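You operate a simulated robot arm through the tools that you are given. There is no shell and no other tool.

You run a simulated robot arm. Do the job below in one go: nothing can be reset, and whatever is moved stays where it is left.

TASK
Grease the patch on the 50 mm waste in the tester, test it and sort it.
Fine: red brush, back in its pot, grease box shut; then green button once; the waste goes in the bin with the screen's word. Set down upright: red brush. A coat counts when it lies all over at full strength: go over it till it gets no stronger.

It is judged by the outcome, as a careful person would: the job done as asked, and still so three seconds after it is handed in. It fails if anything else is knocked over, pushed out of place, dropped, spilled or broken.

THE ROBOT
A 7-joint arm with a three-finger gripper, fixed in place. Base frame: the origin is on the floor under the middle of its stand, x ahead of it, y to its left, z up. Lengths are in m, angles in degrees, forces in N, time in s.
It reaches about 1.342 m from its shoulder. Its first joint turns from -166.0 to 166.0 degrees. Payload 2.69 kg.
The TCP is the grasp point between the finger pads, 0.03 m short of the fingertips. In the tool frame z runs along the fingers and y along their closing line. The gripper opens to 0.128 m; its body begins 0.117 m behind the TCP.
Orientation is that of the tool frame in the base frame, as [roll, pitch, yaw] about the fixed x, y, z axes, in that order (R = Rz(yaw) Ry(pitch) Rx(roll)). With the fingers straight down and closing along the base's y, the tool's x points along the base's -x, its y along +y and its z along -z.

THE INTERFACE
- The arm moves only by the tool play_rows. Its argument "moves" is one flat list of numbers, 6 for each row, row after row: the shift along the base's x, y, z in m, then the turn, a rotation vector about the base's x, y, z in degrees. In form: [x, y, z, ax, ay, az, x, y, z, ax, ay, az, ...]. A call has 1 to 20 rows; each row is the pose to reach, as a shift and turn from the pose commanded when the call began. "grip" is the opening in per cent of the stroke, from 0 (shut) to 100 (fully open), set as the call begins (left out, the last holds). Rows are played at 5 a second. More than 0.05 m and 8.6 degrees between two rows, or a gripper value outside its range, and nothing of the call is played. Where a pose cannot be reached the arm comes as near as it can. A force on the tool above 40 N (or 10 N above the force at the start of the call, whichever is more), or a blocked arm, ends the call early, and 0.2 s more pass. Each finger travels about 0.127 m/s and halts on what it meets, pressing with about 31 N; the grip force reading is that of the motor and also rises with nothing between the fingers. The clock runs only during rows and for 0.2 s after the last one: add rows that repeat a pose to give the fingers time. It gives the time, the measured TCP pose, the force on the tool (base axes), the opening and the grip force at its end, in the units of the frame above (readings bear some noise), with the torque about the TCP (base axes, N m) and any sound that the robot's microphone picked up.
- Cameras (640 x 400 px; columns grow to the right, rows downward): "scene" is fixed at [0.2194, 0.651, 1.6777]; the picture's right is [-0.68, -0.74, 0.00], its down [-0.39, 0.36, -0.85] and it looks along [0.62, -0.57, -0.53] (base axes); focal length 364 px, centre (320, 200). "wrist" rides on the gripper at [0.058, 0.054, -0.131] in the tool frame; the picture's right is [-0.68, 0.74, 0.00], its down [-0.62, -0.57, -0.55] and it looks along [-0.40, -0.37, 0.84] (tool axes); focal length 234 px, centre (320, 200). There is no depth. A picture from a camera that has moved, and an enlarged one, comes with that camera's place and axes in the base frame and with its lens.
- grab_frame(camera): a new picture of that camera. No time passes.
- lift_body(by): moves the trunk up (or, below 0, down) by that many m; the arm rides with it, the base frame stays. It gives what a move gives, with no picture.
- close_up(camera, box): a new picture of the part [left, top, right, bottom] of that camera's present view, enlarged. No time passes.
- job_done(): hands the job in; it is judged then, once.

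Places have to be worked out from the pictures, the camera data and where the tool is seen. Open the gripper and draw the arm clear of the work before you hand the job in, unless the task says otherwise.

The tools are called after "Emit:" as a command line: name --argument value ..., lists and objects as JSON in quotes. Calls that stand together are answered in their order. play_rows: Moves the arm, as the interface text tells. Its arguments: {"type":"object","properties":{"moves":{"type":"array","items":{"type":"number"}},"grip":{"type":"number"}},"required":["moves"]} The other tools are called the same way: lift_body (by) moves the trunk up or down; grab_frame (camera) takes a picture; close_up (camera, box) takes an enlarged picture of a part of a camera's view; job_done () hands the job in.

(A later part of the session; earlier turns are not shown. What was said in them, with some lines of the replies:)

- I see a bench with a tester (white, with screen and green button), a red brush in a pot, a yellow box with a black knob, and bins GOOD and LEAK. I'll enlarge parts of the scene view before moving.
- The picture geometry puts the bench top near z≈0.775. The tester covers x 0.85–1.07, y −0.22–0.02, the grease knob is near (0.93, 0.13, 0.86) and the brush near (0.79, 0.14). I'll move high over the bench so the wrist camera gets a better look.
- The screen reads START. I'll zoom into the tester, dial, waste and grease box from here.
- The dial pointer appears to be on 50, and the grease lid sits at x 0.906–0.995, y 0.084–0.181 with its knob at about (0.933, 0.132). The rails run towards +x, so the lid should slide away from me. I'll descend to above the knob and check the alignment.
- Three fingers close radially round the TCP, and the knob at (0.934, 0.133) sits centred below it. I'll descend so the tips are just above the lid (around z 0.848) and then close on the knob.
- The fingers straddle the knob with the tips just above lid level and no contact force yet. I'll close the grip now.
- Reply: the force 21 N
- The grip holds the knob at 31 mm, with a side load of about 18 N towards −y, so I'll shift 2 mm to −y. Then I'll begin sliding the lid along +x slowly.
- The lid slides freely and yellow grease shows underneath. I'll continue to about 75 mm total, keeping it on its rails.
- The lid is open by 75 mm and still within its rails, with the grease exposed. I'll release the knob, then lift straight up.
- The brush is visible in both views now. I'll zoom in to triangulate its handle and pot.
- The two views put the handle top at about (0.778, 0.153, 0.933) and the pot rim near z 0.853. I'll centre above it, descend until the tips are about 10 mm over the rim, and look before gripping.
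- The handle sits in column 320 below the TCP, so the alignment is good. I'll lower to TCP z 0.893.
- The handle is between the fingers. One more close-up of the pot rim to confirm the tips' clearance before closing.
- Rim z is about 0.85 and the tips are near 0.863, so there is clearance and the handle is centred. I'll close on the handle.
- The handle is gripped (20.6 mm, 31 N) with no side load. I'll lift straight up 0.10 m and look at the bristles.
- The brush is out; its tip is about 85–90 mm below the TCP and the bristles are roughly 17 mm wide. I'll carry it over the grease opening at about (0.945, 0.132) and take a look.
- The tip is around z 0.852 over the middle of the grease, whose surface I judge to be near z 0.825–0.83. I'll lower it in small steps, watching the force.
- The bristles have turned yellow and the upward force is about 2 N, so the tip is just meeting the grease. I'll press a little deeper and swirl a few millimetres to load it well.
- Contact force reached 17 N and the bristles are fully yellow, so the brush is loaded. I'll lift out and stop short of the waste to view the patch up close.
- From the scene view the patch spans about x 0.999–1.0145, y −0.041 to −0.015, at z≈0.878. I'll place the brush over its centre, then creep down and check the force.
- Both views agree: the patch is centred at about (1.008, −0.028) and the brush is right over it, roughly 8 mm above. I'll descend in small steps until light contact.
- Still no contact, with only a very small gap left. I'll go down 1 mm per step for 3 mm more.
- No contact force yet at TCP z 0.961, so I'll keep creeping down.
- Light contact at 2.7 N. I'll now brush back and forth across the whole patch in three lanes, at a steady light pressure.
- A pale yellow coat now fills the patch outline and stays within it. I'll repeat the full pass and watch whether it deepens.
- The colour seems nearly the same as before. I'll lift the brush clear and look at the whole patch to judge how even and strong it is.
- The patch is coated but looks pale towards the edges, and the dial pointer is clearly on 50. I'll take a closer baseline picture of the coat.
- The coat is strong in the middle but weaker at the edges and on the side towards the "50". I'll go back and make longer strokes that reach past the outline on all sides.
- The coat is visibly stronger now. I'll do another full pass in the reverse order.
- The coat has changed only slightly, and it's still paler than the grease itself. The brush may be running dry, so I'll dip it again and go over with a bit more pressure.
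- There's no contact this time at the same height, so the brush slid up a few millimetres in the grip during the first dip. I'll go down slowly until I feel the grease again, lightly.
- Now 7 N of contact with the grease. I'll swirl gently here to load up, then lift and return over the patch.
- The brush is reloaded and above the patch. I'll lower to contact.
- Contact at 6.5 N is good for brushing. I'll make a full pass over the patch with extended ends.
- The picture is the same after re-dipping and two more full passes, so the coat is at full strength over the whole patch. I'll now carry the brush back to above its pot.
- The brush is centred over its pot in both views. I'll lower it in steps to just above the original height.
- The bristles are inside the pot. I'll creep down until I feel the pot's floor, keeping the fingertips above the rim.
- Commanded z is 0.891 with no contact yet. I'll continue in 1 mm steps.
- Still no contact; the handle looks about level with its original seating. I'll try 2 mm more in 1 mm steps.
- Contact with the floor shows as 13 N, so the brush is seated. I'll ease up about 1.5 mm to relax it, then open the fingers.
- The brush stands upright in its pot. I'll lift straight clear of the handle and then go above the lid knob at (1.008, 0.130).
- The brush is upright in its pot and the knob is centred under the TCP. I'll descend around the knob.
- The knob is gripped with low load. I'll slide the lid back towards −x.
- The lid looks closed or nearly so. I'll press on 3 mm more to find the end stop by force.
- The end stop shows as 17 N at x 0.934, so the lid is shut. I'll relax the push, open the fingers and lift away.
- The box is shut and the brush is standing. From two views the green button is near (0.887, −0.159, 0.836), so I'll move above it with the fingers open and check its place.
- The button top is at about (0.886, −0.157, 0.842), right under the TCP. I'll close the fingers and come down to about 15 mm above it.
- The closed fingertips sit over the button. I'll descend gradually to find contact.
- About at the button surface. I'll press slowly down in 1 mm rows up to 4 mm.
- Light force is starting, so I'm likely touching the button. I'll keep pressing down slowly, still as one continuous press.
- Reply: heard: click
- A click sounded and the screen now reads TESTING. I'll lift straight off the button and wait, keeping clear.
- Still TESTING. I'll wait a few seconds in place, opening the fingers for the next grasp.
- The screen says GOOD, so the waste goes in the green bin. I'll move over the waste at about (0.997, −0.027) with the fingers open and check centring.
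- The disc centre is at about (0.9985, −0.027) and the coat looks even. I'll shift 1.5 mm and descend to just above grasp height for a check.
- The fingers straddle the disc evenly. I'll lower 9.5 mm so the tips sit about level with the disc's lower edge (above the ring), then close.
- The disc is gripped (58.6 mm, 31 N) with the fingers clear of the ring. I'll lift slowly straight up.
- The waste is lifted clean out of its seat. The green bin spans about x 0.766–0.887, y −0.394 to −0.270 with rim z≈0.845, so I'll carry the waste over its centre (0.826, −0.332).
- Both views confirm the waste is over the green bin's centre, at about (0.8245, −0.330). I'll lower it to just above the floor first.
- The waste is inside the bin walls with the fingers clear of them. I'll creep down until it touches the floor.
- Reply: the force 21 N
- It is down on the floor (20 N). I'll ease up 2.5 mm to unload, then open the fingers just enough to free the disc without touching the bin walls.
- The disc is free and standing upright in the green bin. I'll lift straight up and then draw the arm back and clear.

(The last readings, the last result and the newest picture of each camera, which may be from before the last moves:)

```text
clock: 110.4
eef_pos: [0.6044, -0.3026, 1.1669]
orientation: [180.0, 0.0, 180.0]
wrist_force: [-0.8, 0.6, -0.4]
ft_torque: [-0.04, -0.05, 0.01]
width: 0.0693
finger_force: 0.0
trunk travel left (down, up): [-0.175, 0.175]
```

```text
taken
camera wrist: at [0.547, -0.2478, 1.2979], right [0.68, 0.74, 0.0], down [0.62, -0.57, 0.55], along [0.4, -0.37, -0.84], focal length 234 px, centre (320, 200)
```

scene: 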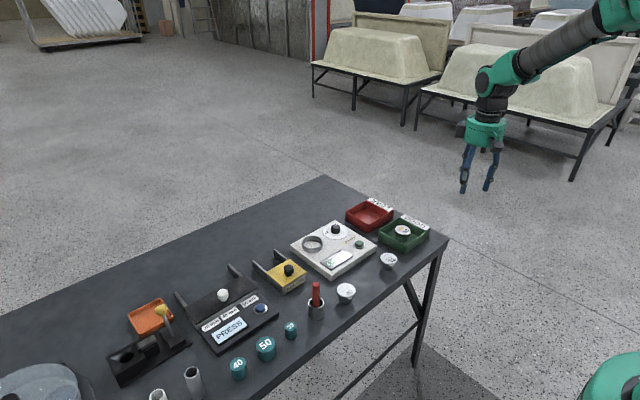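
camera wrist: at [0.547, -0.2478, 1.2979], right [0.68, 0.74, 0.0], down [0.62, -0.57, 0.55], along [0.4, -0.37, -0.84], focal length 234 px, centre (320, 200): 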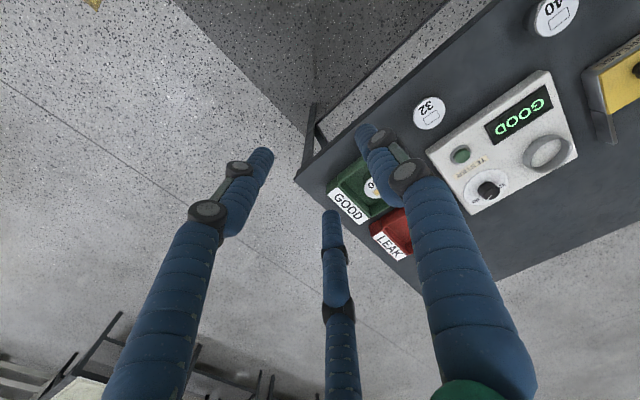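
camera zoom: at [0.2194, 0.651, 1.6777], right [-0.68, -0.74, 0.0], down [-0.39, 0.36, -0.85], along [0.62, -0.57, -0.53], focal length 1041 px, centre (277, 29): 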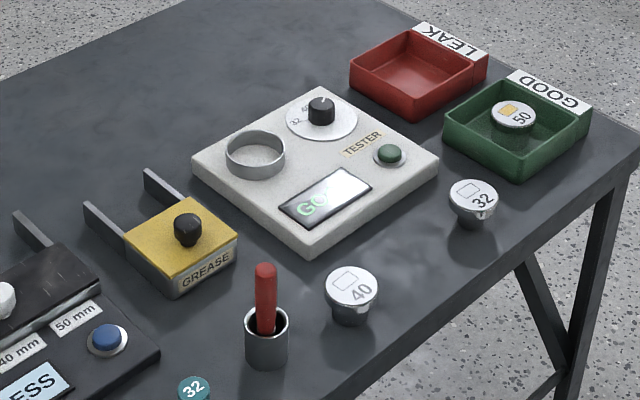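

All looks in place. I'll open the gripper fully, and take close-ups of the box, brush and coated waste before handing in.

Emit:
play_rows --moves '[0, 0, 0, 0, 0, 0, 0, 0, 0, 0, 0, 0, 0, 0, 0, 0, 0, 0]' --grip 100

Emit:
close_up --camera "scene" --box '[255, 240, 335, 325]'

Emit:
close_up --camera "scene" --box '[388, 218, 420, 245]'

```text
clock: 111.2
eef_pos: [0.606, -0.3023, 1.1662]
orientation: [-180.0, 0.0, -180.0]
wrist_force: [-0.1, -0.2, -0.2]
ft_torque: [0.0, 0.02, -0.01]
width: 0.1281
finger_force: 0.1
trunk travel left (down, up): [-0.175, 0.175]
```

```text
4.71 times, centred on (295, 282) of scene
camera zoom: at [0.2194, 0.651, 1.6777], right [-0.68, -0.74, 0.0], down [-0.39, 0.36, -0.85], along [0.62, -0.57, -0.53], focal length 1714 px, centre (438, -188)
```

zoom: 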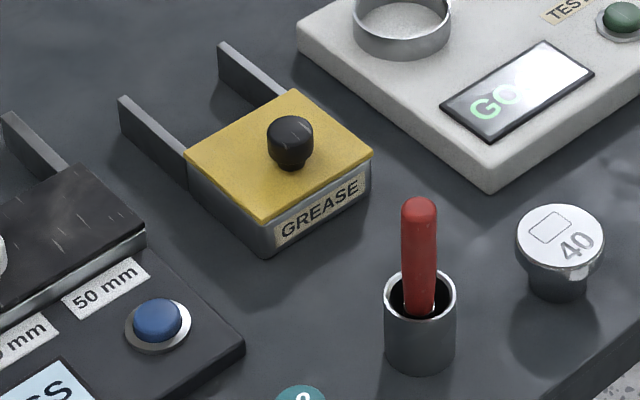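

```text
14.81 times, centred on (404, 232) of scene
camera zoom: at [0.2194, 0.651, 1.6777], right [-0.68, -0.74, 0.0], down [-0.39, 0.36, -0.85], along [0.62, -0.57, -0.53], focal length 5397 px, centre (-924, -267)
```

zoom: 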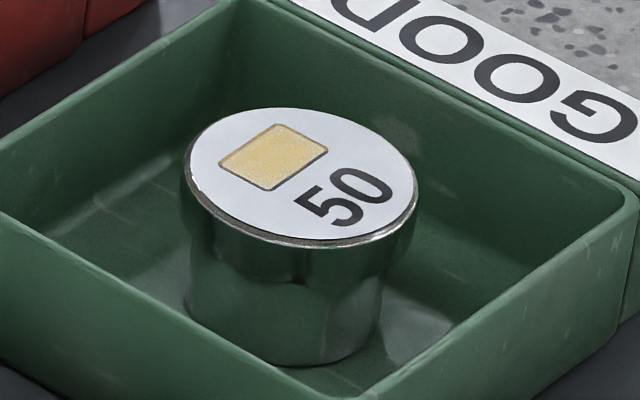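

The box is shut, the brush stands upright in its pot, the tester says GOOD, and the greased 50 mm waste stands in the GOOD bin. The arm is clear with the gripper open, so I'm handing the job in.

Emit:
job_done

```text
The job is handed in.
```

The 50 mm waste is greased, tested and in the GOOD bin, and the job is handed in.

- **Grease:** the patch is coated all over. I dipped the brush twice and kept brushing. The coat looked no stronger after the second dip and two more full passes.
- **Brush and box:** the red brush is back upright in its pot, and the grease box lid is slid shut against its stop.
- **Test:** the dial was already on 50, so I left it. I pressed the green button once, heard one click, and the screen went from TESTING to GOOD.
- **Sorting:** the waste is standing upright in the green GOOD bin.

In the last pictures nothing else on the bench looked moved or knocked over. The gripper is open and the arm is clear of the bench.
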